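You operate a simulated robot arm through the tools that you are given. There is no shell and no other tool. Be economical: measure what you need, move in short steps, check, and stop when the job is done.

You are at the controls of a simulated two-armed robot. One attempt, no reset.

## Task
Nest the loose bucket on the pair and clip on the store tag.
Fine: drop the card ring in first; the tag sits astride the top rim.

Only the result counts: the job must be done as asked and must still hold three seconds after the hand-in. Knocking over, shifting, dropping, spilling or breaking anything else fails it.

## Robot
Two 7-joint arms with fingered hands on one trunk, hanging from a carriage that runs on a rail from [-1.383, 0.028] to [0.597, -0.012] (x, y) and turns from -5.882 to 6.109 rad about z. Base frame: it is fixed where the carriage stands at the start and does not move with it; the origin is on the floor, on the carriage's upright axis, x ahead of it, y to its left, z up. Readings come in m, rad, newtons and seconds.
The left shoulder is at the start at [0.04, 0.177, 1.253], the right one opposite. With the tool pointing down near the work surface each hand reaches from about 0.36 to 0.84 m from the robot's upright axis, wherever it stands, measured 20 degrees to its own side. Places, roughly: bk2 [0.9, 0.5, 1]; card ring (9x11x8 cm) [1.1, 0.3, 0.9]; small bucket (16x17x17 cm) [0.9, 0.5, 0.9]. Payload 4 kg a hand.
Tool frame (each hand has its own): the origin (TCP) lies between the finger pads and is the grasp point; the fingertips stand 0.03 m ahead of it; z points along the fingers, y is the line along which they close. Largest opening 0.104 m; the body of the gripper starts 0.035 m behind the TCP. The gripper is a hand of 4 fingers: y runs from the thumb to the fingers, the wrist lies at [-0.015, -0.104, -0.178] in the tool frame, and closing takes about 1.5 s.
Orientation is that of the tool frame in the base frame, as a unit quaternion [x, y, z, w]. With the fingers straight down and the wrist toward the robot, the tool's x, y and z point along [0, 1, 0], [1, 0, 0] and [0, 0, -1] of the base frame.

## Interface
- The arms move only by the tool send_rows. It takes "left_moves", "right_moves" or both (then of equal length, played together; a hand with none holds still); each is one flat list of numbers, 6 for each row, row after row: the shift along the tool's x, y, z in m, then the turn, a rotation vector about the tool's x, y, z in rad. In form: [dx, dy, dz, ax, ay, az, dx, dy, dz, ax, ay, az, ...]. A call has 1 to 20 rows; each row is the pose to reach, as a shift and turn from the pose commanded when the call began, along the tool's axes at that moment. "left_hand" and "right_hand" are, for a hand that has rows, the opening, from 0 (shut) to 1 (fully open), set as the call begins (left out, the last holds). Each row takes 0.2 s and may step no farther than 0.05 m and 0.15 rad from the row before; otherwise, or with a gripper value out of range, the whole call is refused. Where a pose cannot be reached the arm comes as near as it can. A force on the tool above 40 N (or 10 N above the force at the start of the call, whichever is more), or a blocked arm, ends the call early, and 0.2 s more pass. The fingers move at their own pace (about 0.153 m/s each) and stop on an object; they squeeze with about 26 N. The grip force told is the motor's: it shows also when the fingers shut on nothing. Time passes only in rows, and 0.2 s behind the last, so rows that repeat a pose let the fingers close. The reply holds the time, the measured pose of the TCP, the force on the tool along the base axes, the opening and the grip force, in the units named above and with some noise, with the torque about the TCP (base axes, N m) and any sound that the robot's microphone picked up, and new pictures: "pictures" is both (left out), scene, wrist or none (wrist: the cameras of the hands that moved).
- Cameras (640 x 400 px; columns grow to the right, rows downward): "scene" is now at [0.2412, 0.0228, 1.5788]; the picture's right is [0.32, -0.95, 0.00], its down [-0.44, -0.15, -0.89] and it looks along [0.84, 0.28, -0.46] (base axes); focal length 214 px, centre (320, 200). "left" rides on the left gripper at [-0.061, -0.092, -0.13] in its tool frame; the picture's right is [-0.81, -0.28, 0.52], its down [0.53, -0.71, 0.46] and it looks along [0.24, 0.64, 0.72] (tool axes); focal length 275 px, centre (320, 200). "right" rides on the right gripper at [0.061, -0.092, -0.13] in its tool frame; the picture's right is [-0.81, 0.28, -0.52], its down [-0.53, -0.71, 0.46] and it looks along [-0.24, 0.64, 0.72] (tool axes); focal length 275 px, centre (320, 200). There is no depth. A picture from a camera that has moved, and an enlarged one, comes with that camera's place and axes in the base frame and with its lens. The place of the scene camera against the robot may be out by one fixed shift of up to 0.012 m in any direction.
- lift_body(by): slides the trunk up (or, below 0, down) by that many m; the arms and the scene camera ride with it, the base frame stays. It gives what a move gives, with no picture.
- roll_base(legs): drives the robot by 1 to 6 legs, each [ahead, left, turn to the left] in m, m and rad, along the robot's own axes; the way and the turn of a leg run together, so that a leg with both is an arc; at most 1.5 m and 3.142 rad a leg. The arms and the cameras ride along, it lands a little off, and it stops where it bumps. It keeps to its track: a leg is cut to what the track allows. It gives what a move gives, and a new picture of the scene camera.
- set_grasp(shape, hand): the hand has 4 fingers and takes this shape, open, in about a second: jaw (thumb against the fingers, like two jaws); tri (thumb and two fingers); tip (a fingertip pinch); poke (one finger out to press); point (the index stretched); flat (the hand flat); cup (the hand cupped); fist (a fist). The gripper value then closes the fingers along that shape, each until it touches; the sizes above hold for jaw. It gives what a move gives, with no picture.
- head_to(pan, tilt): turns the head with the scene camera to pan (to the left, within 1.501 rad either way) and tilt (down, from -0.506 to 1.204), counted from straight ahead of the robot. It gives what a move gives, and a new picture of the scene camera.
- zoom(camera, box): a new picture of the part [left, top, right, bottom] of that camera's present view, enlarged. No time passes.
- hand_in(): hands the job in; it is judged then, once.

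Go step by step. Nothing tells you exact positions but the pictures and the camera data: compare them with the known pose of the tool, close in by small moves and look again before you grip or let go. The budget is 120 turns and 260 pictures, counting those below and the enlarged ones. Unless the task says otherwise, let go and move clear before handing in, and close with one line.

The tools are called after ">>>" by a JSON object that holds its "op" and its "data". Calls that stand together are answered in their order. send_rows: Moves the arms, as the interface text tells. Its arguments: {"type":"object","properties":{"left_moves":{"type":"array"},"left_hand":{"type":"number"},"right_moves":{"type":"array"},"right_hand":{"type":"number"},"pictures":{"type":"string","enum":["both","scene","wrist","none"]}},"required":[]} The other tools are called the same way: lift_body (by) slides the trunk up or down; set_grasp (shape, hand) gives the hand a shape; roll_base (legs) drives the base; head_to (pan, tilt) turns the head that bears the scene camera; zoom (camera, box) takes an enlarged picture of a part of a camera's view; hand_in () hands the job in.

At the start:

```text
clock: 0.0
left_ee_pos: [0.4914, 0.3874, 1.4161]
left_tcp_rot: [0.707, 0.707, 0.001, 0.0]
left_ft_force: [-1.0, 0.2, 0.1]
left_wrist_torque: [0.02, 0.0, 0.02]
left_finger_gap: 0.1038
left_gripper_force: 0.1
left_shape: jaw
right_ee_pos: [0.5935, -0.187, 1.4842]
right_tcp_rot: [0.708, 0.706, 0.001, -0.001]
right_ft_force: [-0.4, 0.1, -0.5]
right_wrist_torque: [-0.02, 0.01, 0.0]
right_finger_gap: 0.1037
right_gripper_force: 0.0
right_shape: jaw
trunk travel left (down, up): [-0.375, 0.388]
robot x, y, heading: [-0.0001, -0.0007, 0.002]
head pan, tilt: [0.323, 0.476]
```

scene: 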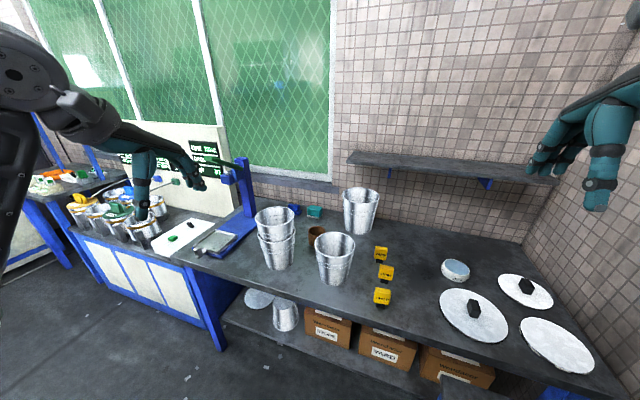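
right: 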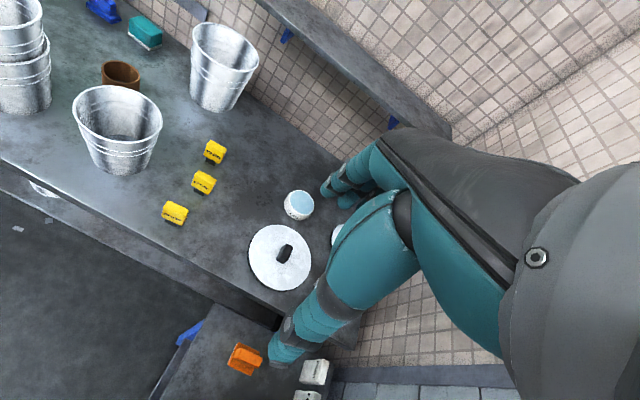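
left: 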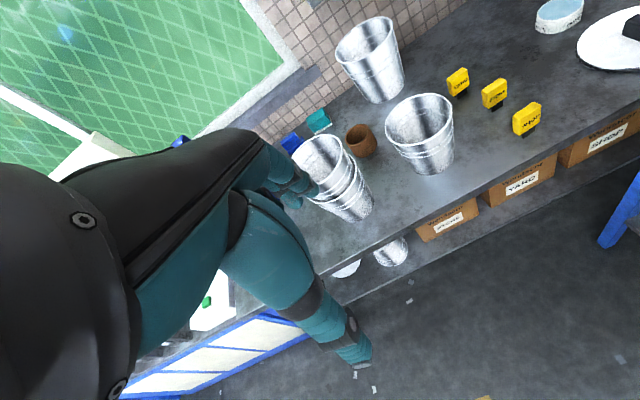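

I see a stacked pair, two single buckets, a brown ring and three yellow tags. I'll zoom in to read labels and tell the buckets apart.

>>> {"op": "zoom", "data": {"camera": "scene", "box": [230, 170, 410, 310]}}

>>> {"op": "zoom", "data": {"camera": "scene", "box": [350, 230, 430, 310]}}

>>> {"op": "zoom", "data": {"camera": "left", "box": [430, 50, 560, 150]}}

>>> {"op": "zoom", "data": {"camera": "right", "box": [0, 0, 280, 240]}}

```text
2.86 times, centred on (320, 240) of scene
camera zoom: at [0.2412, 0.0228, 1.5788], right [0.32, -0.95, 0.0], down [-0.44, -0.15, -0.89], along [0.84, 0.28, -0.46], focal length 613 px, centre (320, 86)
```

zoom: 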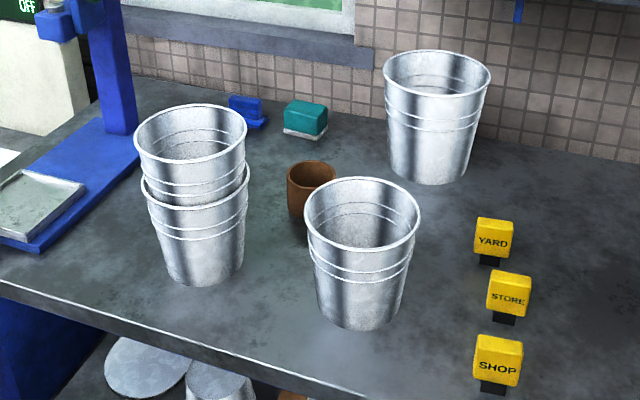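

```text
5.00 times, centred on (390, 270) of scene
camera zoom: at [0.2412, 0.0228, 1.5788], right [0.32, -0.95, 0.0], down [-0.44, -0.15, -0.89], along [0.84, 0.28, -0.46], focal length 1072 px, centre (-30, -150)
```

zoom: 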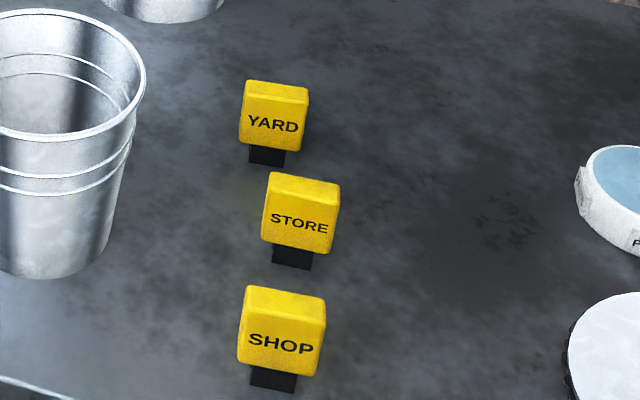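

```text
4.00 times, centred on (495, 100) of left
camera zoom: at [0.3993, 0.3281, 1.5474], right [-0.28, -0.81, -0.52], down [-0.71, 0.53, -0.46], along [0.64, 0.24, -0.72], focal length 1101 px, centre (-380, 600)
```

zoom: 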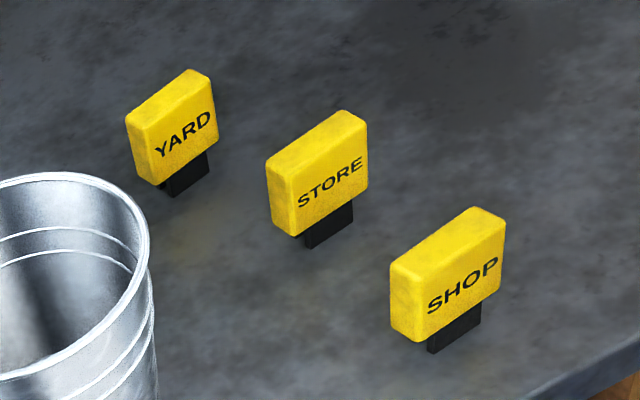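

```text
1.67 times, centred on (140, 120) of right
camera zoom: at [0.502, -0.1262, 1.6142], right [0.28, -0.81, 0.52], down [-0.71, -0.53, -0.46], along [0.64, -0.24, -0.72], focal length 459 px, centre (620, 333)
```

zoom: 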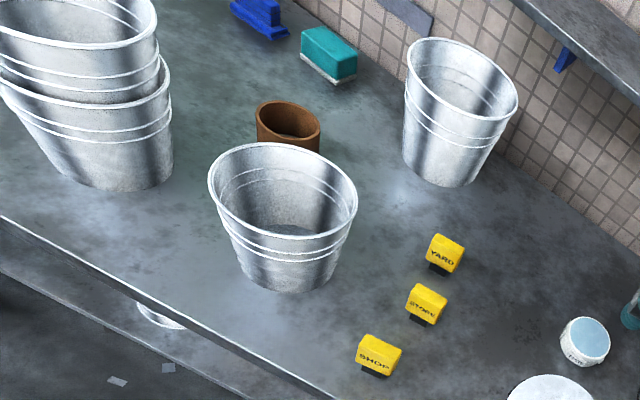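

The near bucket (about [0.93, 0.20], 17 cm across) matches the pair at about [0.93, 0.475]. The far one looks larger, about 21 cm. The STORE tag is near [0.95, -0.03] and the table top near z 0.825. I'll drive ahead so the ring comes within reach.

>>> {"op": "roll_base", "data": {"legs": [[0.25, 0, 0]]}}

```text
clock: 1.8
left_ee_pos: [0.7414, 0.3801, 1.4171]
left_tcp_rot: [0.71, 0.705, 0.0, 0.001]
left_ft_force: [0.6, -1.0, 0.0]
left_wrist_torque: [0.01, 0.01, -0.04]
left_finger_gap: 0.104
left_gripper_force: 0.0
left_shape: jaw
right_ee_pos: [0.8385, -0.1964, 1.4835]
right_tcp_rot: [0.709, 0.705, -0.001, 0.0]
right_ft_force: [-0.3, 0.2, 0.6]
right_wrist_torque: [-0.01, 0.0, -0.01]
right_finger_gap: 0.1037
right_gripper_force: 0.1
right_shape: jaw
trunk travel left (down, up): [-0.375, 0.388]
robot x, y, heading: [0.2489, -0.0079, -0.005]
head pan, tilt: [0.323, 0.476]
camera scene: at [0.489, 0.0162, 1.5789], right [0.31, -0.95, 0.0], down [-0.44, -0.14, -0.89], along [0.84, 0.28, -0.46], focal length 214 px, centre (320, 200)
```

scene: 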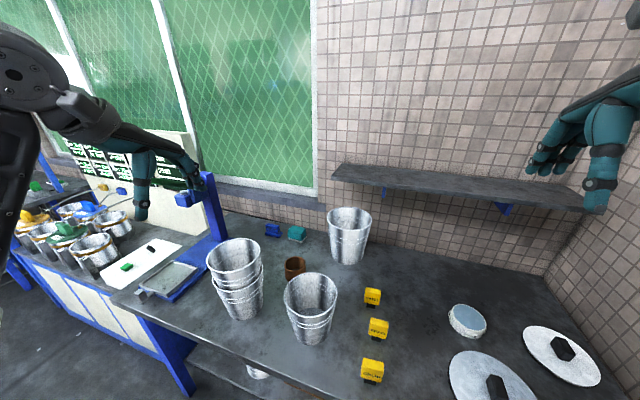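

Still clear of everything. I'll go a bit further ahead, turn slightly left and tilt the head down.

>>> {"op": "roll_base", "data": {"legs": [[0.15, 0, 0], [0, 0, 0.2]]}}

>>> {"op": "head_to", "data": {"pan": 0.2, "tilt": 0.75}}

```text
clock: 3.9
left_ee_pos: [0.8054, 0.4673, 1.416]
left_tcp_rot: [0.636, 0.771, 0.001, 0.0]
left_ft_force: [-0.3, 0.2, -0.1]
left_wrist_torque: [-0.01, -0.01, -0.02]
left_finger_gap: 0.1034
left_gripper_force: 0.2
left_shape: jaw
right_ee_pos: [1.0136, -0.0784, 1.4848]
right_tcp_rot: [0.636, 0.772, 0.0, 0.0]
right_ft_force: [-0.2, -0.1, 0.4]
right_wrist_torque: [0.02, 0.02, -0.02]
right_finger_gap: 0.1039
right_gripper_force: 0.1
right_shape: jaw
trunk travel left (down, up): [-0.375, 0.388]
robot x, y, heading: [0.3946, -0.0072, 0.192]
head pan, tilt: [0.323, 0.476]
camera scene: at [0.6282, 0.0615, 1.5788], right [0.49, -0.87, 0.0], down [-0.4, -0.23, -0.89], along [0.77, 0.44, -0.46], focal length 214 px, centre (320, 200)
```

scene: 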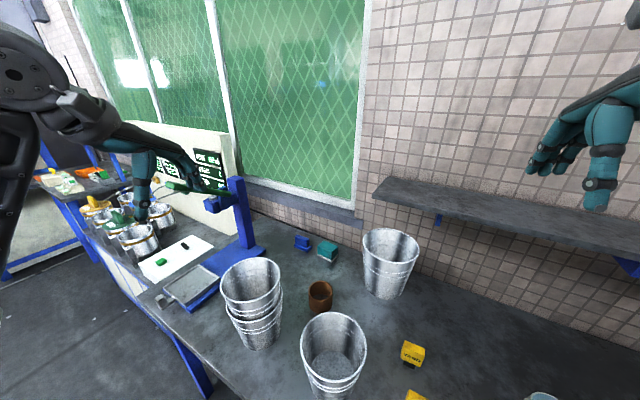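

```text
clock: 4.7
left_ee_pos: [0.8045, 0.4673, 1.4157]
left_tcp_rot: [0.636, 0.772, 0.001, 0.0]
left_ft_force: [0.1, -0.2, 0.3]
left_wrist_torque: [0.04, -0.02, 0.0]
left_finger_gap: 0.1039
left_gripper_force: 0.0
left_shape: jaw
right_ee_pos: [1.0147, -0.0773, 1.4832]
right_tcp_rot: [0.636, 0.772, 0.0, 0.0]
right_ft_force: [0.6, 0.0, 0.7]
right_wrist_torque: [-0.02, 0.0, 0.0]
right_finger_gap: 0.1037
right_gripper_force: 0.1
right_shape: jaw
trunk travel left (down, up): [-0.375, 0.388]
robot x, y, heading: [0.3965, -0.008, 0.191]
head pan, tilt: [0.201, 0.75]
camera scene: at [0.6252, 0.0481, 1.5548], right [0.38, -0.92, 0.0], down [-0.63, -0.26, -0.73], along [0.68, 0.28, -0.68], focal length 214 px, centre (320, 200)
```

scene: 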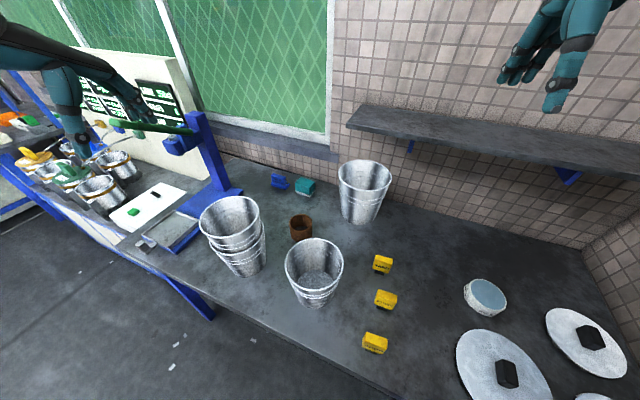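

Good view. I'll zoom for measurement from this pose, both scene and left wrist cameras.

>>> {"op": "zoom", "data": {"camera": "scene", "box": [190, 180, 350, 320]}}

>>> {"op": "zoom", "data": {"camera": "left", "box": [0, 0, 640, 400]}}

>>> {"op": "zoom", "data": {"camera": "right", "box": [0, 0, 640, 400]}}

```text
2.86 times, centred on (270, 250) of scene
camera zoom: at [0.6252, 0.0481, 1.5548], right [0.38, -0.92, 0.0], down [-0.63, -0.26, -0.73], along [0.68, 0.28, -0.68], focal length 613 px, centre (463, 57)
```

zoom: 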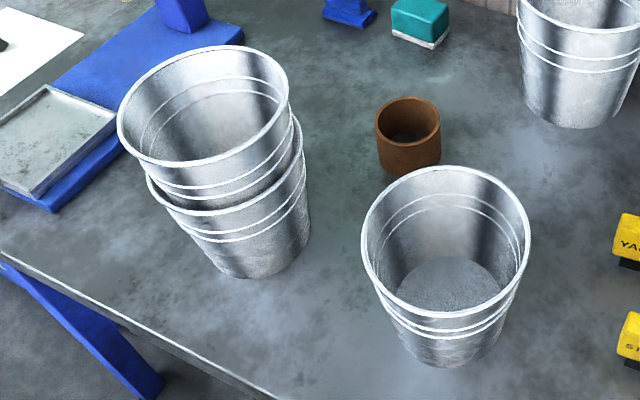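

```text
1.00 times, centred on (320, 200) of left (not enlarged: the box is as wide or as high as the picture)
camera zoom: at [0.7267, 0.3903, 1.5474], right [-0.12, -0.85, -0.52], down [-0.8, 0.39, -0.46], along [0.59, 0.36, -0.72], focal length 275 px, centre (320, 200)
```

zoom: 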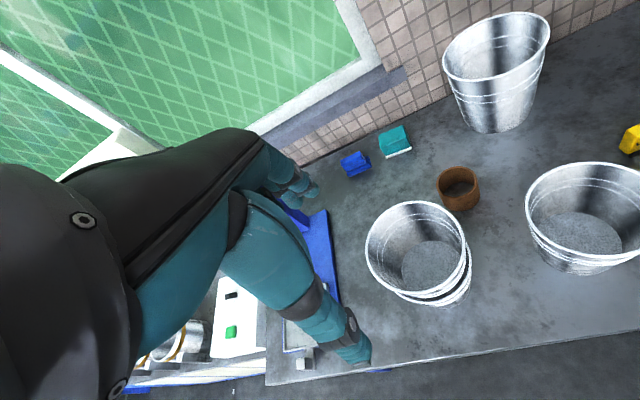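

```text
1.00 times, centred on (320, 200) of right (not enlarged: the box is as wide or as high as the picture)
camera zoom: at [0.9139, -0.0364, 1.6143], right [0.42, -0.74, 0.52], down [-0.6, -0.66, -0.46], along [0.68, -0.12, -0.72], focal length 275 px, centre (320, 200)
```

zoom: 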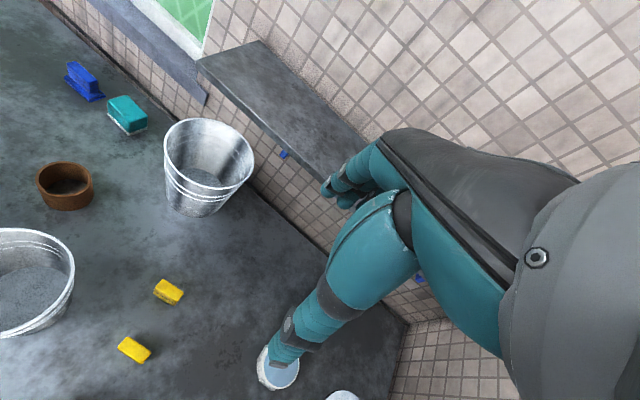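

Estimates: ring centre [1.106, 0.329] with its top at 0.912, pair rim centre [0.911, 0.450, 1.096], loose bucket rim centre [0.916, 0.188, 1.003]. I'll bring the left hand above and short of the ring to look closely.

>>> {"op": "send_rows", "data": {"left_moves": [-0.026, 0.031, 0.024, 0, 0, 0, -0.052, 0.061, 0.047, 0, 0, 0, -0.078, 0.092, 0.071, 0, 0, 0, -0.103, 0.122, 0.095, 0, 0, 0, -0.129, 0.153, 0.119, 0, 0, 0, -0.155, 0.183, 0.142, 0, 0, 0, -0.181, 0.214, 0.166, 0, 0, 0, -0.181, 0.214, 0.166, 0, 0, 0], "left_hand": 1}}

>>> {"op": "zoom", "data": {"camera": "scene", "box": [190, 180, 350, 280]}}

```text
clock: 6.5
left_ee_pos: [1.0491, 0.3306, 1.2504]
left_tcp_rot: [0.636, 0.772, 0.0, 0.001]
left_ft_force: [-0.2, 0.2, -0.8]
left_wrist_torque: [0.0, -0.02, -0.01]
left_finger_gap: 0.1036
left_gripper_force: 0.2
left_shape: jaw
right_ee_pos: [1.0139, -0.079, 1.4839]
right_tcp_rot: [0.636, 0.771, 0.0, -0.001]
right_ft_force: [-0.5, -0.1, -0.8]
right_wrist_torque: [0.0, -0.02, -0.01]
right_finger_gap: 0.1039
right_gripper_force: 0.1
right_shape: jaw
trunk travel left (down, up): [-0.375, 0.388]
robot x, y, heading: [0.3936, -0.0073, 0.195]
head pan, tilt: [0.201, 0.75]
camera scene: at [0.6251, 0.0481, 1.5548], right [0.38, -0.92, 0.0], down [-0.63, -0.26, -0.73], along [0.68, 0.28, -0.68], focal length 214 px, centre (320, 200)
camera left: at [0.9717, 0.2549, 1.3817], right [-0.12, -0.85, -0.52], down [-0.8, 0.39, -0.46], along [0.59, 0.36, -0.72], focal length 275 px, centre (320, 200)
```

scene: 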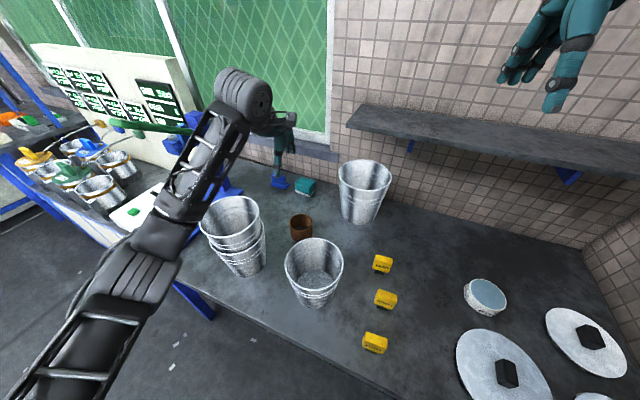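
left: 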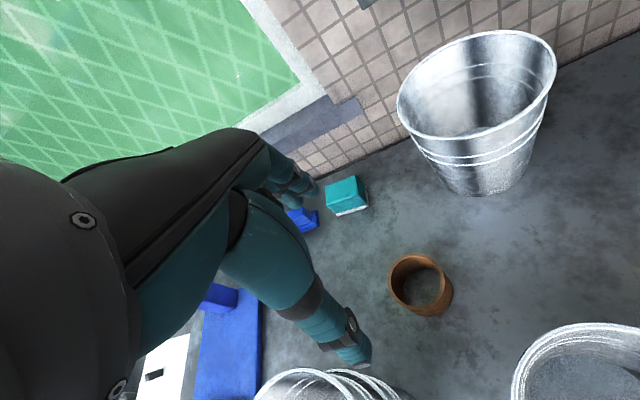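

```text
4.00 times, centred on (270, 230) of scene
camera zoom: at [0.6251, 0.0481, 1.5548], right [0.38, -0.92, 0.0], down [-0.63, -0.26, -0.73], along [0.68, 0.28, -0.68], focal length 858 px, centre (520, 80)
```

zoom: 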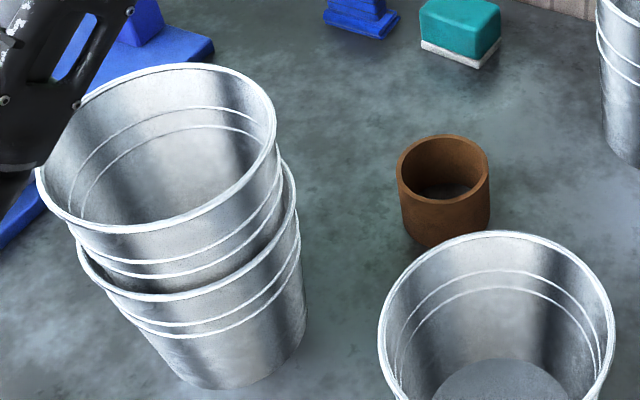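

The left forearm swings out over the pair, so I'll raise the trunk so the arm comes down from above. Then I'll check again.

>>> {"op": "lift_body", "data": {"by": 0.25}}

>>> {"op": "roll_base", "data": {"legs": [[0.08, -0.015, 0]]}}

```text
clock: 9.1
left_ee_pos: [1.05, 0.3302, 1.5009]
left_tcp_rot: [0.636, 0.772, 0.0, 0.0]
left_ft_force: [0.0, 0.1, -0.2]
left_wrist_torque: [-0.01, 0.0, 0.01]
left_finger_gap: 0.1036
left_gripper_force: 0.0
left_shape: jaw
right_ee_pos: [1.0145, -0.0786, 1.7329]
right_tcp_rot: [0.636, 0.772, 0.0, 0.0]
right_ft_force: [-0.4, 0.1, -0.3]
right_wrist_torque: [0.03, 0.0, 0.03]
right_finger_gap: 0.1036
right_gripper_force: 0.0
right_shape: jaw
trunk travel left (down, up): [-0.625, 0.138]
robot x, y, heading: [0.3939, -0.0051, 0.191]
head pan, tilt: [0.201, 0.75]
```

```text
clock: 10.2
left_ee_pos: [1.1303, 0.3287, 1.5018]
left_tcp_rot: [0.636, 0.772, 0.0, 0.0]
left_ft_force: [0.6, 0.3, 0.9]
left_wrist_torque: [0.01, 0.01, -0.01]
left_finger_gap: 0.1039
left_gripper_force: 0.1
left_shape: jaw
right_ee_pos: [1.0958, -0.0801, 1.734]
right_tcp_rot: [0.636, 0.772, 0.0, 0.0]
right_ft_force: [0.0, -0.5, 0.1]
right_wrist_torque: [-0.01, 0.0, 0.01]
right_finger_gap: 0.1037
right_gripper_force: 0.0
right_shape: jaw
trunk travel left (down, up): [-0.625, 0.138]
robot x, y, heading: [0.4752, -0.0113, 0.192]
head pan, tilt: [0.201, 0.75]
camera scene: at [0.7063, 0.0463, 1.8048], right [0.38, -0.92, 0.0], down [-0.63, -0.26, -0.73], along [0.68, 0.28, -0.68], focal length 214 px, centre (320, 200)
```

scene: 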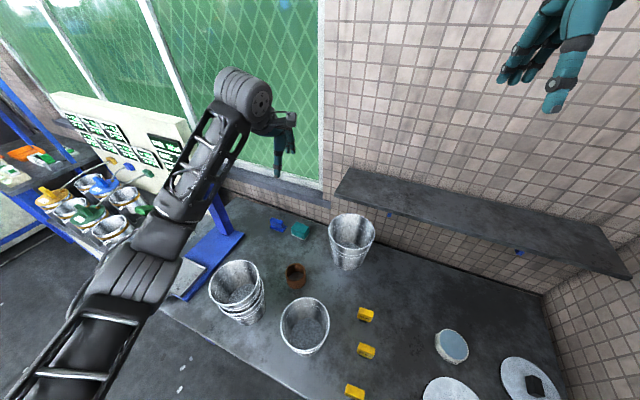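

Next I'll descend over the ring's far wall, with the thumb to go inside the ring and the fingers outside it. I'll stop above it and look.

>>> {"op": "send_rows", "data": {"left_moves": [0.001, 0.003, 0.045, 0, 0, 0, 0.002, 0.006, 0.09, 0, 0, 0, 0.003, 0.009, 0.135, 0, 0, 0, 0.004, 0.012, 0.18, 0, 0, 0, 0.005, 0.014, 0.225, 0, 0, 0, 0.006, 0.017, 0.27, 0, 0, 0, 0.007, 0.02, 0.315, 0, 0, 0, 0.008, 0.022, 0.36, 0, 0, 0, 0.009, 0.023, 0.4, 0, 0, 0, 0.009, 0.023, 0.43, 0, 0, 0, 0.009, 0.023, 0.43, 0, 0, 0]}}

>>> {"op": "zoom", "data": {"camera": "scene", "box": [200, 220, 360, 320]}}

```text
clock: 12.6
left_ee_pos: [1.1525, 0.3411, 1.0712]
left_tcp_rot: [0.636, 0.771, 0.0, 0.0]
left_ft_force: [0.6, -0.2, -0.3]
left_wrist_torque: [-0.01, 0.01, 0.0]
left_finger_gap: 0.1038
left_gripper_force: 0.0
left_shape: jaw
right_ee_pos: [1.0959, -0.081, 1.7342]
right_tcp_rot: [0.637, 0.771, -0.001, -0.001]
right_ft_force: [0.4, 0.3, -0.2]
right_wrist_torque: [0.04, -0.02, 0.02]
right_finger_gap: 0.1036
right_gripper_force: 0.1
right_shape: jaw
trunk travel left (down, up): [-0.625, 0.138]
robot x, y, heading: [0.4768, -0.0084, 0.197]
head pan, tilt: [0.201, 0.75]
camera scene: at [0.7062, 0.0463, 1.8048], right [0.38, -0.92, 0.0], down [-0.63, -0.26, -0.73], along [0.68, 0.28, -0.68], focal length 214 px, centre (320, 200)
camera left: at [1.0744, 0.266, 1.2032], right [-0.12, -0.85, -0.52], down [-0.8, 0.39, -0.46], along [0.59, 0.36, -0.72], focal length 275 px, centre (320, 200)
```

scene: 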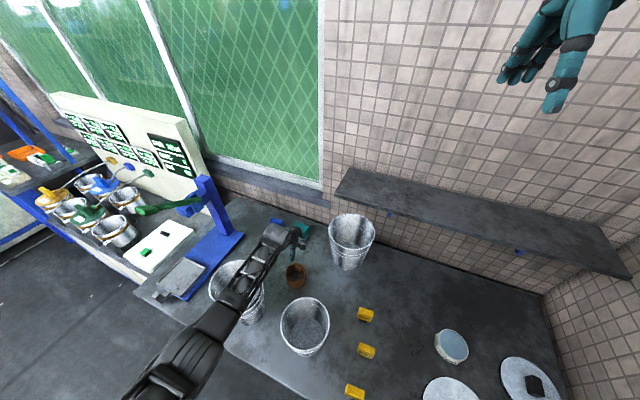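
left: 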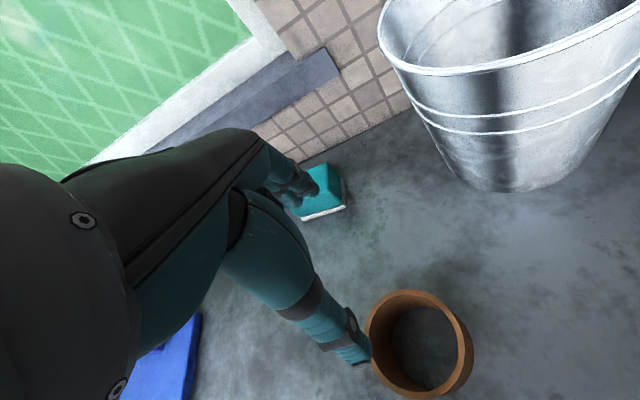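

```text
4.00 times, centred on (280, 270) of scene
camera zoom: at [0.7062, 0.0463, 1.8048], right [0.38, -0.92, 0.0], down [-0.63, -0.26, -0.73], along [0.68, 0.28, -0.68], focal length 858 px, centre (480, -80)
```

zoom: 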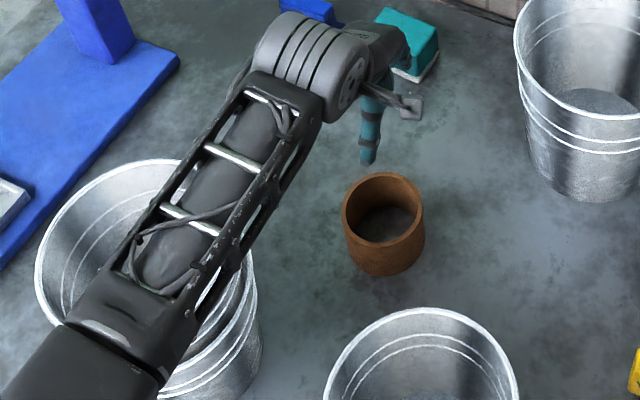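

The arm is too stretched and crosses the pair. I'll raise the hand, move the base closer and square up so the arm passes clear of the pair.

>>> {"op": "send_rows", "data": {"left_moves": [0, -0.03, -0.045, 0, 0, 0, 0, -0.06, -0.09, 0, 0, 0, 0, -0.09, -0.135, 0, 0, 0, 0, -0.12, -0.18, 0, 0, 0, 0, -0.15, -0.225, 0, 0, 0], "pictures": "none"}}

>>> {"op": "roll_base", "data": {"legs": [[0.04, 0, 0], [0, 0, -0.19], [0.04, 0, 0]]}}

```text
refused: row 1 steps farther than a row can; nothing moved
```

```text
clock: 14.7
left_ee_pos: [1.2868, 0.2058, 1.0733]
left_tcp_rot: [0.707, 0.708, 0.0, 0.0]
left_ft_force: [0.2, 1.0, -0.3]
left_wrist_torque: [-0.02, 0.01, 0.0]
left_finger_gap: 0.1035
left_gripper_force: 0.1
left_shape: jaw
right_ee_pos: [1.1497, -0.1965, 1.7348]
right_tcp_rot: [0.706, 0.709, 0.0, 0.0]
right_ft_force: [0.3, 0.2, -0.3]
right_wrist_torque: [-0.01, -0.04, 0.0]
right_finger_gap: 0.1041
right_gripper_force: 0.0
right_shape: jaw
trunk travel left (down, up): [-0.625, 0.138]
robot x, y, heading: [0.5574, -0.0095, 0.004]
head pan, tilt: [0.201, 0.75]
camera scene: at [0.7929, -0.0005, 1.8048], right [0.2, -0.98, 0.0], down [-0.67, -0.14, -0.73], along [0.72, 0.15, -0.68], focal length 214 px, centre (320, 200)
```

scene: 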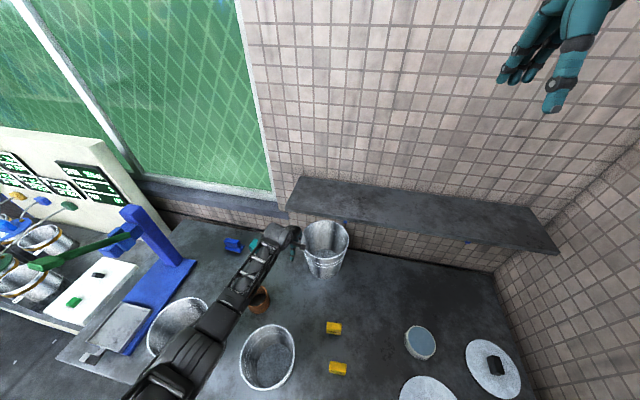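

The raise was refused, yet the base moved with the hand low. I'll check that nothing was touched near the far bucket.

>>> {"op": "zoom", "data": {"camera": "scene", "box": [220, 200, 380, 300]}}

>>> {"op": "zoom", "data": {"camera": "left", "box": [0, 0, 640, 400]}}

```text
4.00 times, centred on (300, 250) of scene
camera zoom: at [0.7929, -0.0005, 1.8048], right [0.2, -0.98, 0.0], down [-0.67, -0.14, -0.73], along [0.72, 0.15, -0.68], focal length 858 px, centre (400, 0)
```

zoom: 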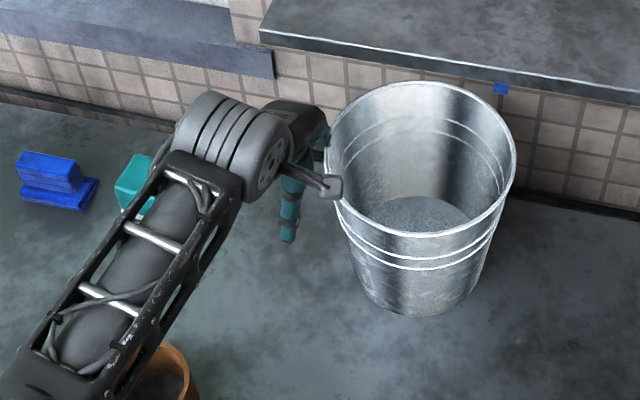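

```text
1.00 times, centred on (320, 200) of left (not enlarged: the box is as wide or as high as the picture)
camera zoom: at [1.1946, 0.1472, 1.2036], right [-0.27, -0.81, -0.52], down [-0.71, 0.53, -0.46], along [0.64, 0.24, -0.72], focal length 275 px, centre (320, 200)
```

zoom: 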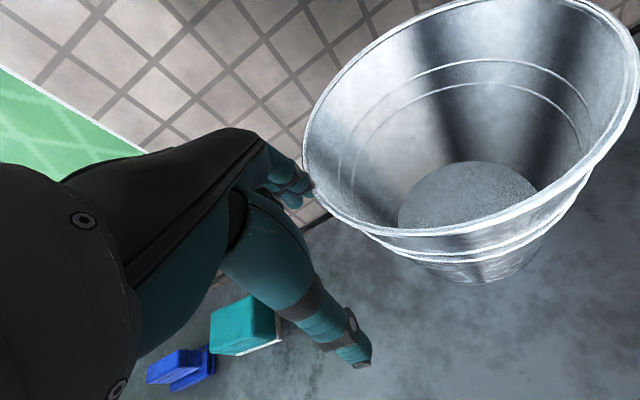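

A near miss: the hand is just beside the far bucket, which looks upright and untouched. I'll slide it away to the left, then up and back over the ring.

>>> {"op": "send_rows", "data": {"left_moves": [0.035, -0.02, 0, 0, 0, 0, 0.07, -0.04, -0.01, 0, 0, 0, 0.1, -0.065, -0.03, 0, 0, 0, 0.125, -0.1, -0.05, 0, 0, 0, 0.128, -0.135, -0.06, 0, 0, 0, 0.128, -0.135, -0.06, 0, 0, 0]}}

>>> {"op": "zoom", "data": {"camera": "scene", "box": [120, 200, 360, 400]}}

```text
clock: 16.1
left_ee_pos: [1.1506, 0.3344, 1.1327]
left_tcp_rot: [0.706, 0.709, 0.0, 0.0]
left_ft_force: [0.8, 0.6, -0.5]
left_wrist_torque: [0.05, -0.04, 0.0]
left_finger_gap: 0.1036
left_gripper_force: 0.0
left_shape: jaw
right_ee_pos: [1.15, -0.197, 1.7339]
right_tcp_rot: [0.706, 0.708, -0.001, 0.0]
right_ft_force: [-0.5, -0.5, 0.1]
right_wrist_torque: [-0.02, 0.03, -0.02]
right_finger_gap: 0.1038
right_gripper_force: 0.0
right_shape: jaw
trunk travel left (down, up): [-0.625, 0.138]
robot x, y, heading: [0.5563, -0.0104, 0.001]
head pan, tilt: [0.201, 0.75]
camera scene: at [0.7929, -0.0005, 1.8048], right [0.2, -0.98, 0.0], down [-0.67, -0.14, -0.73], along [0.72, 0.15, -0.68], focal length 214 px, centre (320, 200)
camera left: at [1.0597, 0.2752, 1.2642], right [-0.27, -0.81, -0.52], down [-0.71, 0.53, -0.45], along [0.64, 0.24, -0.72], focal length 275 px, centre (320, 200)
```

scene: 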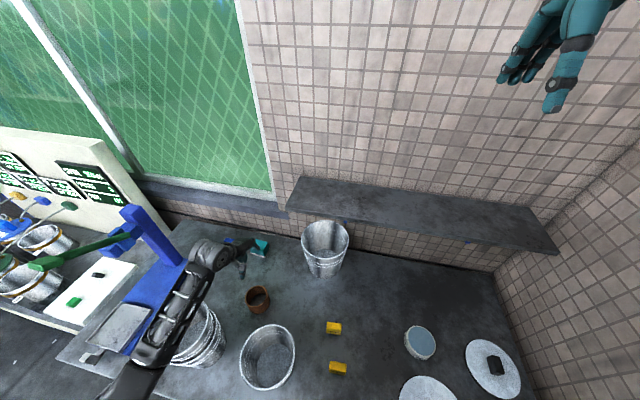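
left: 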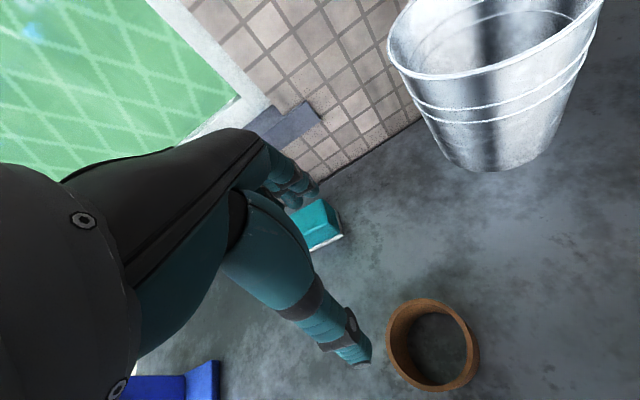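

```text
2.00 times, centred on (240, 300) of scene
camera zoom: at [0.7929, -0.0005, 1.8048], right [0.2, -0.98, 0.0], down [-0.67, -0.14, -0.73], along [0.72, 0.15, -0.68], focal length 429 px, centre (480, 0)
```

zoom: 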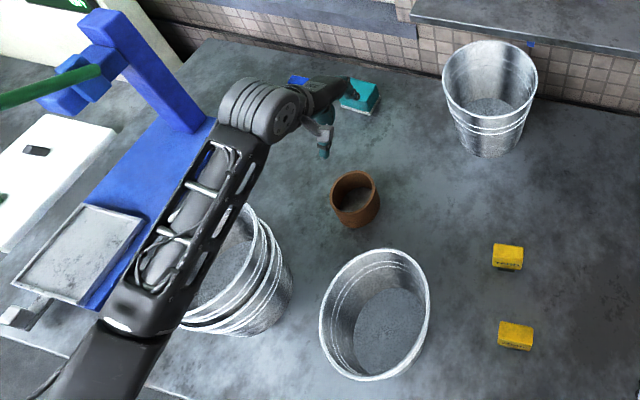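

The far bucket is fine. The ring centre re-measures at [1.109, 0.334], so the hand is right over its far wall. I'll descend partway and check forearm clearance.

>>> {"op": "send_rows", "data": {"left_moves": [0, 0, 0.04, 0, 0, 0, 0, 0, 0.08, 0, 0, 0, 0, 0, 0.12, 0, 0, 0, 0, 0, 0.15, 0, 0, 0, 0, 0, 0.15, 0, 0, 0], "pictures": "wrist"}}

>>> {"op": "zoom", "data": {"camera": "scene", "box": [120, 200, 360, 400]}}

```text
clock: 17.2
left_ee_pos: [1.1499, 0.3328, 0.9837]
left_tcp_rot: [0.707, 0.707, 0.0, 0.0]
left_ft_force: [1.2, 0.5, -0.1]
left_wrist_torque: [-0.03, -0.01, -0.01]
left_finger_gap: 0.1036
left_gripper_force: 0.1
left_shape: jaw
right_ee_pos: [1.1502, -0.1972, 1.7332]
right_tcp_rot: [0.707, 0.707, 0.0, 0.0]
right_ft_force: [-0.3, 1.0, 0.0]
right_wrist_torque: [-0.01, 0.02, 0.02]
right_finger_gap: 0.1037
right_gripper_force: 0.0
right_shape: jaw
trunk travel left (down, up): [-0.625, 0.138]
robot x, y, heading: [0.556, -0.0085, 0.001]
head pan, tilt: [0.201, 0.75]
camera left: at [1.0588, 0.2737, 1.1148], right [-0.27, -0.81, -0.52], down [-0.71, 0.53, -0.46], along [0.64, 0.24, -0.72], focal length 275 px, centre (320, 200)
```

left: 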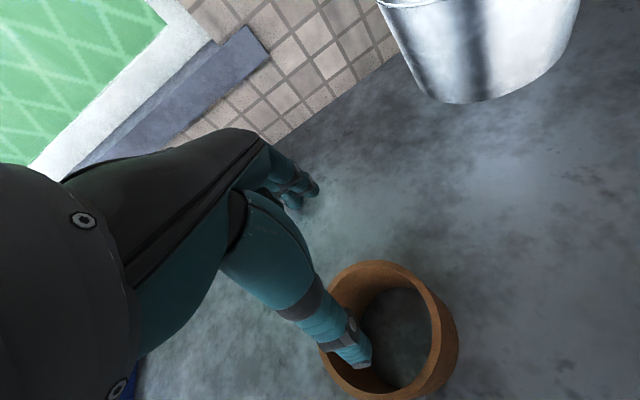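

```text
2.00 times, centred on (240, 300) of scene
camera zoom: at [0.7929, -0.0005, 1.8048], right [0.2, -0.98, 0.0], down [-0.67, -0.14, -0.73], along [0.72, 0.15, -0.68], focal length 429 px, centre (480, 0)
```

zoom: 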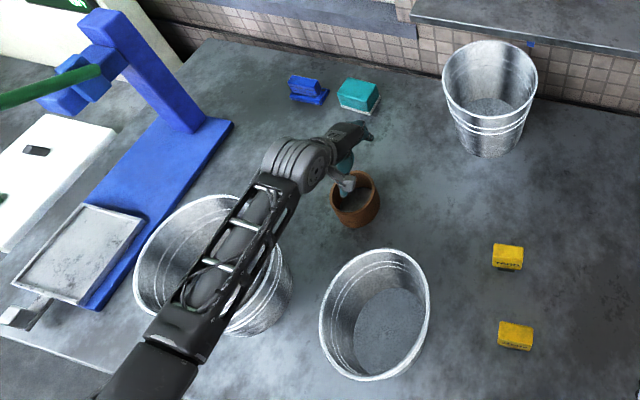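

The thumb lines up inside the ring, and the forearm passes to the right of the pair. I'll lower the last 9 cm.

>>> {"op": "send_rows", "data": {"left_moves": [0, 0, 0.03, 0, 0, 0, 0, 0, 0.06, 0, 0, 0, 0, 0, 0.088, 0, 0, 0, 0, 0, 0.088, 0, 0, 0], "pictures": "wrist"}}

>>> {"op": "zoom", "data": {"camera": "scene", "box": [160, 230, 320, 400]}}

```text
clock: 18.2
left_ee_pos: [1.1526, 0.3324, 0.8956]
left_tcp_rot: [0.707, 0.707, 0.001, 0.001]
left_ft_force: [-0.9, 0.3, -0.2]
left_wrist_torque: [0.0, -0.01, -0.04]
left_finger_gap: 0.1038
left_gripper_force: 0.1
left_shape: jaw
right_ee_pos: [1.1504, -0.1981, 1.7349]
right_tcp_rot: [0.706, 0.708, 0.0, 0.001]
right_ft_force: [0.1, 0.8, 0.0]
right_wrist_torque: [-0.02, -0.02, 0.01]
right_finger_gap: 0.1039
right_gripper_force: 0.0
right_shape: jaw
trunk travel left (down, up): [-0.625, 0.138]
robot x, y, heading: [0.5557, -0.0155, 0.003]
head pan, tilt: [0.201, 0.75]
camera left: at [1.0618, 0.2738, 1.0262], right [-0.27, -0.81, -0.52], down [-0.71, 0.53, -0.46], along [0.65, 0.24, -0.72], focal length 275 px, centre (320, 200)
```

left: 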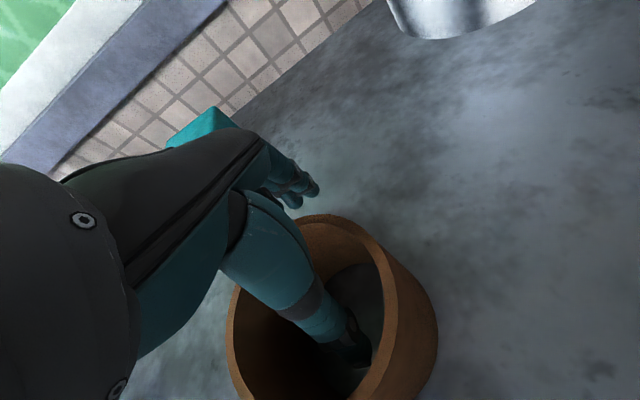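

```text
2.35 times, centred on (240, 315) of scene
camera zoom: at [0.7934, -0.0009, 1.8051], right [0.2, -0.98, 0.0], down [-0.67, -0.14, -0.73], along [0.72, 0.15, -0.68], focal length 505 px, centre (508, -71)
```

zoom: 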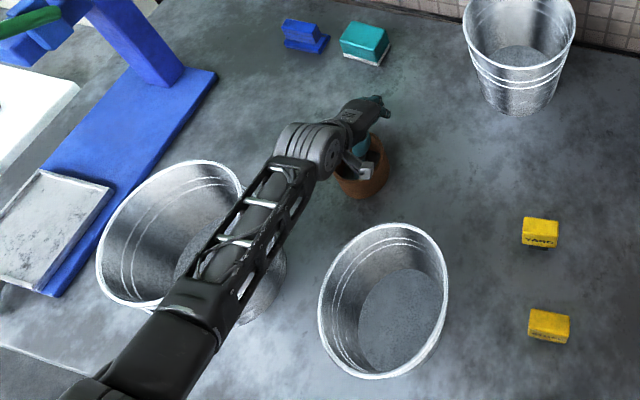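

The thumb is inside the ring and the fingers are beyond its far wall. Closing now.

>>> {"op": "send_rows", "data": {"left_moves": [0, 0, 0, 0, 0, 0, 0, 0, 0, 0, 0, 0, 0, 0, 0, 0, 0, 0, 0, 0, 0, 0, 0, 0, 0, 0, 0, 0, 0, 0, 0, 0, 0, 0, 0, 0, 0, 0, 0, 0, 0, 0, 0, 0, 0, 0, 0, 0], "left_hand": 0, "pictures": "wrist"}}

```text
clock: 20.1
left_ee_pos: [1.1519, 0.3344, 0.8952]
left_tcp_rot: [0.706, 0.708, 0.0, 0.0]
left_ft_force: [0.0, -0.3, 1.7]
left_wrist_torque: [-0.03, -0.06, 0.0]
left_finger_gap: 0.0
left_gripper_force: 26.4
left_shape: jaw
right_ee_pos: [1.1504, -0.1976, 1.7341]
right_tcp_rot: [0.707, 0.707, 0.001, 0.0]
right_ft_force: [0.4, 0.1, 0.4]
right_wrist_torque: [-0.02, 0.0, -0.01]
right_finger_gap: 0.1036
right_gripper_force: 0.1
right_shape: jaw
trunk travel left (down, up): [-0.625, 0.138]
robot x, y, heading: [0.556, -0.0117, 0.003]
head pan, tilt: [0.201, 0.75]
camera left: at [1.0606, 0.2747, 1.0257], right [-0.27, -0.81, -0.52], down [-0.71, 0.53, -0.46], along [0.64, 0.24, -0.72], focal length 275 px, centre (320, 200)
```

left: 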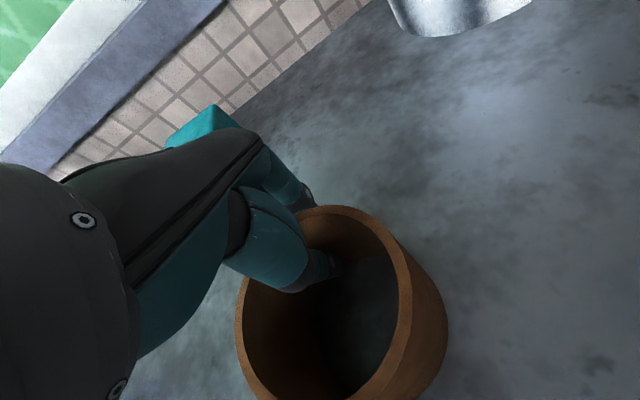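

The gap reads 0, but the wall seems to be between thumb and fingers. I'll lift a little to test.

>>> {"op": "send_rows", "data": {"left_moves": [0, 0, -0.02, 0, 0, 0, 0, 0, -0.04, 0, 0, 0, 0, 0, -0.06, 0, 0, 0, 0, 0, -0.06, 0, 0, 0], "pictures": "both"}}

```text
clock: 21.1
left_ee_pos: [1.1509, 0.3338, 0.9534]
left_tcp_rot: [0.706, 0.708, 0.0, 0.0]
left_ft_force: [0.5, -0.8, -0.5]
left_wrist_torque: [0.01, 0.02, -0.01]
left_finger_gap: 0.0001
left_gripper_force: 26.2
left_shape: jaw
right_ee_pos: [1.1504, -0.1972, 1.7335]
right_tcp_rot: [0.706, 0.708, 0.0, -0.001]
right_ft_force: [-0.5, 0.1, 0.4]
right_wrist_torque: [-0.02, 0.03, 0.03]
right_finger_gap: 0.1037
right_gripper_force: 0.1
right_shape: jaw
trunk travel left (down, up): [-0.625, 0.138]
robot x, y, heading: [0.5583, -0.0111, 0.003]
head pan, tilt: [0.201, 0.75]
camera scene: at [0.7929, -0.0005, 1.8048], right [0.2, -0.98, 0.0], down [-0.67, -0.14, -0.73], along [0.72, 0.15, -0.68], focal length 214 px, centre (320, 200)
camera left: at [1.06, 0.2749, 1.0848], right [-0.27, -0.81, -0.52], down [-0.71, 0.53, -0.46], along [0.64, 0.24, -0.72], focal length 275 px, centre (320, 200)
```

scene: 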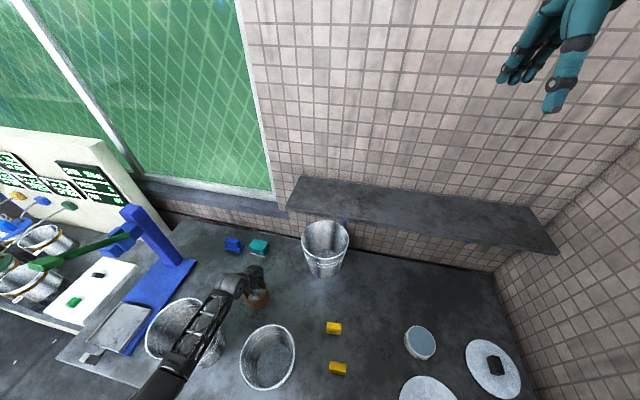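
left: 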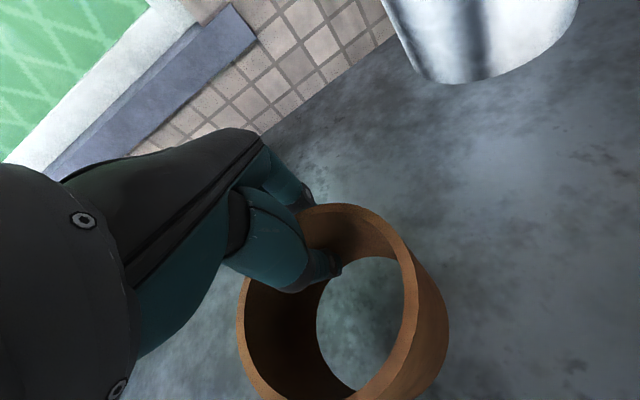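

The ring is held and level, its centre 4.3 cm behind the TCP. I'll raise it well above the pair, then back the base 0.2 m.

>>> {"op": "send_rows", "data": {"left_moves": [0, 0, -0.045, 0, 0, 0, 0, 0, -0.09, 0, 0, 0, 0, 0, -0.135, 0, 0, 0, 0, 0, -0.18, 0, 0, 0, 0, 0, -0.225, 0, 0, 0, 0, 0, -0.27, 0, 0, 0, 0, 0, -0.31, 0, 0, 0, 0, 0, -0.31, 0, 0, 0], "pictures": "scene"}}

```text
clock: 22.9
left_ee_pos: [1.1505, 0.3347, 1.2646]
left_tcp_rot: [0.707, 0.707, 0.0, 0.0]
left_ft_force: [-0.5, -0.7, 0.2]
left_wrist_torque: [0.01, -0.01, -0.02]
left_finger_gap: 0.0
left_gripper_force: 26.0
left_shape: jaw
right_ee_pos: [1.15, -0.1987, 1.7346]
right_tcp_rot: [0.707, 0.708, -0.001, 0.0]
right_ft_force: [0.2, 0.0, 0.5]
right_wrist_torque: [0.01, 0.02, 0.01]
right_finger_gap: 0.1038
right_gripper_force: 0.0
right_shape: jaw
trunk travel left (down, up): [-0.625, 0.138]
robot x, y, heading: [0.5531, -0.0093, 0.0]
head pan, tilt: [0.201, 0.75]
camera scene: at [0.7929, -0.0005, 1.8048], right [0.2, -0.98, 0.0], down [-0.67, -0.14, -0.73], along [0.72, 0.15, -0.68], focal length 214 px, centre (320, 200)
```

scene: 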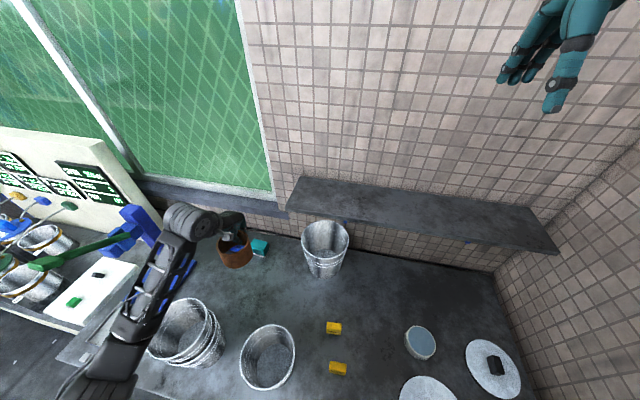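

>>> {"op": "roll_base", "data": {"legs": [[-0.2, 0, 0]]}}

>>> {"op": "zoom", "data": {"camera": "scene", "box": [160, 180, 400, 330]}}

```text
clock: 24.4
left_ee_pos: [0.9505, 0.3412, 1.2637]
left_tcp_rot: [0.706, 0.708, 0.001, 0.0]
left_ft_force: [0.4, -0.1, 0.2]
left_wrist_torque: [-0.02, -0.04, 0.01]
left_finger_gap: 0.0001
left_gripper_force: 26.6
left_shape: jaw
right_ee_pos: [0.9498, -0.1935, 1.7335]
right_tcp_rot: [0.706, 0.708, 0.0, 0.0]
right_ft_force: [0.4, 0.0, -0.2]
right_wrist_torque: [-0.05, -0.03, 0.04]
right_finger_gap: 0.1038
right_gripper_force: 0.1
right_shape: jaw
trunk travel left (down, up): [-0.625, 0.138]
robot x, y, heading: [0.3569, -0.0069, 0.003]
head pan, tilt: [0.201, 0.75]
camera scene: at [0.5928, 0.0039, 1.8048], right [0.2, -0.98, 0.0], down [-0.67, -0.14, -0.73], along [0.72, 0.15, -0.68], focal length 214 px, centre (320, 200)
```

scene: 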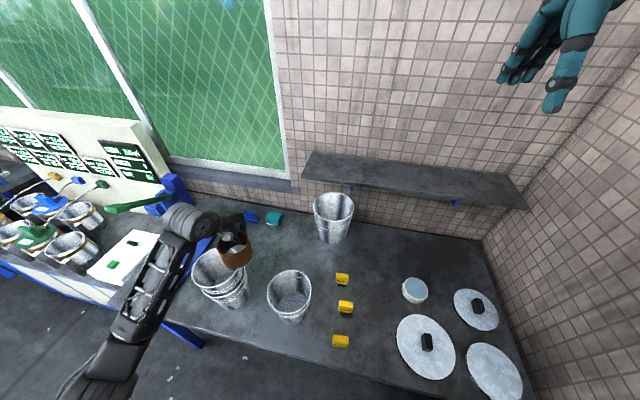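

```text
2.67 times, centred on (280, 255) of scene
camera zoom: at [0.5928, 0.0039, 1.8048], right [0.2, -0.98, 0.0], down [-0.67, -0.14, -0.73], along [0.72, 0.15, -0.68], focal length 572 px, centre (427, 53)
```

zoom: 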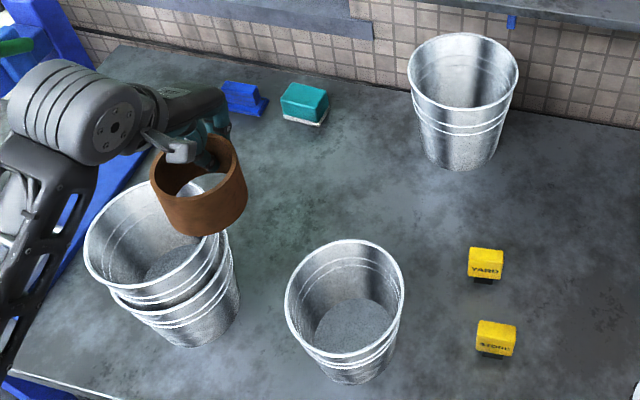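

Now I'll shift left so the ring is centred over the pair, and check with the wrist camera.

>>> {"op": "send_rows", "data": {"left_moves": [0.04, -0.001, 0, 0, 0, 0, 0.08, -0.003, 0, 0, 0, 0, 0.112, -0.004, 0, 0, 0, 0, 0.112, -0.004, 0.04, 0, 0, 0, 0.112, -0.004, 0.04, 0, 0, 0]}}

>>> {"op": "zoom", "data": {"camera": "scene", "box": [140, 180, 320, 330]}}

```text
clock: 25.6
left_ee_pos: [0.9475, 0.4518, 1.2251]
left_tcp_rot: [0.706, 0.708, 0.0, 0.001]
left_ft_force: [-0.6, -0.4, -0.1]
left_wrist_torque: [0.03, -0.02, -0.01]
left_finger_gap: 0.0
left_gripper_force: 25.6
left_shape: jaw
right_ee_pos: [0.951, -0.1918, 1.7333]
right_tcp_rot: [0.706, 0.708, -0.001, 0.0]
right_ft_force: [-0.7, 0.1, 0.1]
right_wrist_torque: [0.0, -0.03, -0.04]
right_finger_gap: 0.1033
right_gripper_force: 0.0
right_shape: jaw
trunk travel left (down, up): [-0.625, 0.138]
robot x, y, heading: [0.3583, -0.0074, 0.002]
head pan, tilt: [0.201, 0.75]
camera scene: at [0.5928, 0.0038, 1.8048], right [0.2, -0.98, 0.0], down [-0.67, -0.14, -0.73], along [0.72, 0.15, -0.68], focal length 214 px, centre (320, 200)
camera left: at [0.8559, 0.3923, 1.3561], right [-0.27, -0.81, -0.52], down [-0.71, 0.53, -0.46], along [0.64, 0.25, -0.72], focal length 275 px, centre (320, 200)
```

scene: 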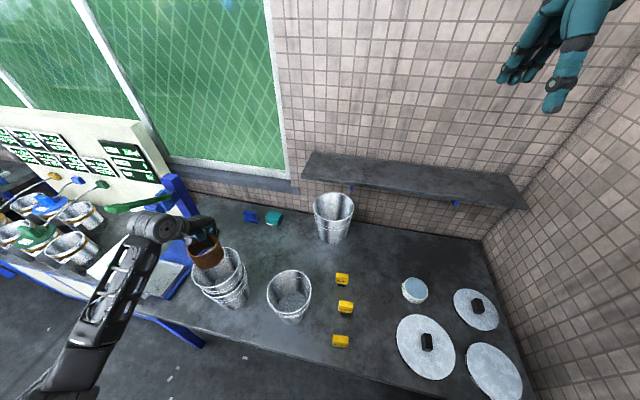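
left: 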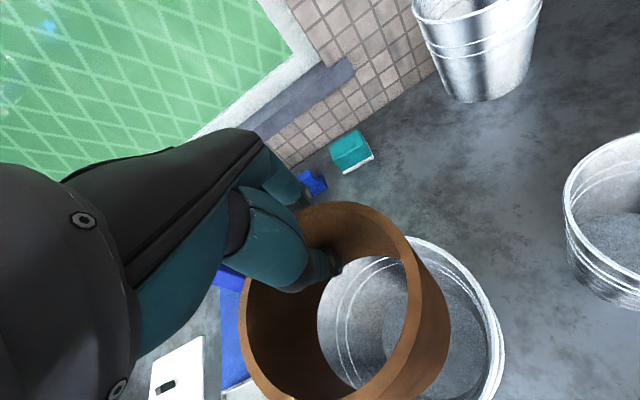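

```text
2.67 times, centred on (230, 255) of scene
camera zoom: at [0.5928, 0.0038, 1.8048], right [0.2, -0.98, 0.0], down [-0.67, -0.14, -0.73], along [0.72, 0.15, -0.68], focal length 572 px, centre (560, 53)
```

zoom: 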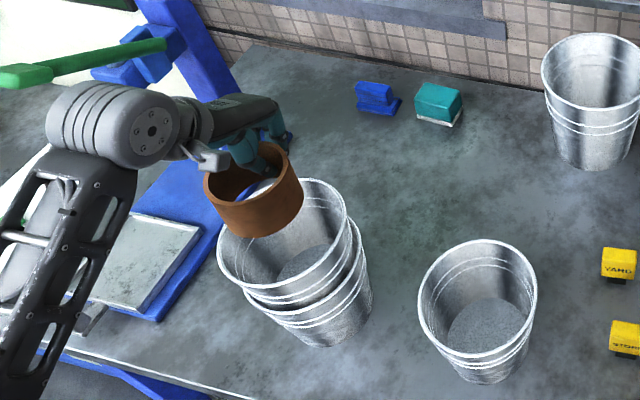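

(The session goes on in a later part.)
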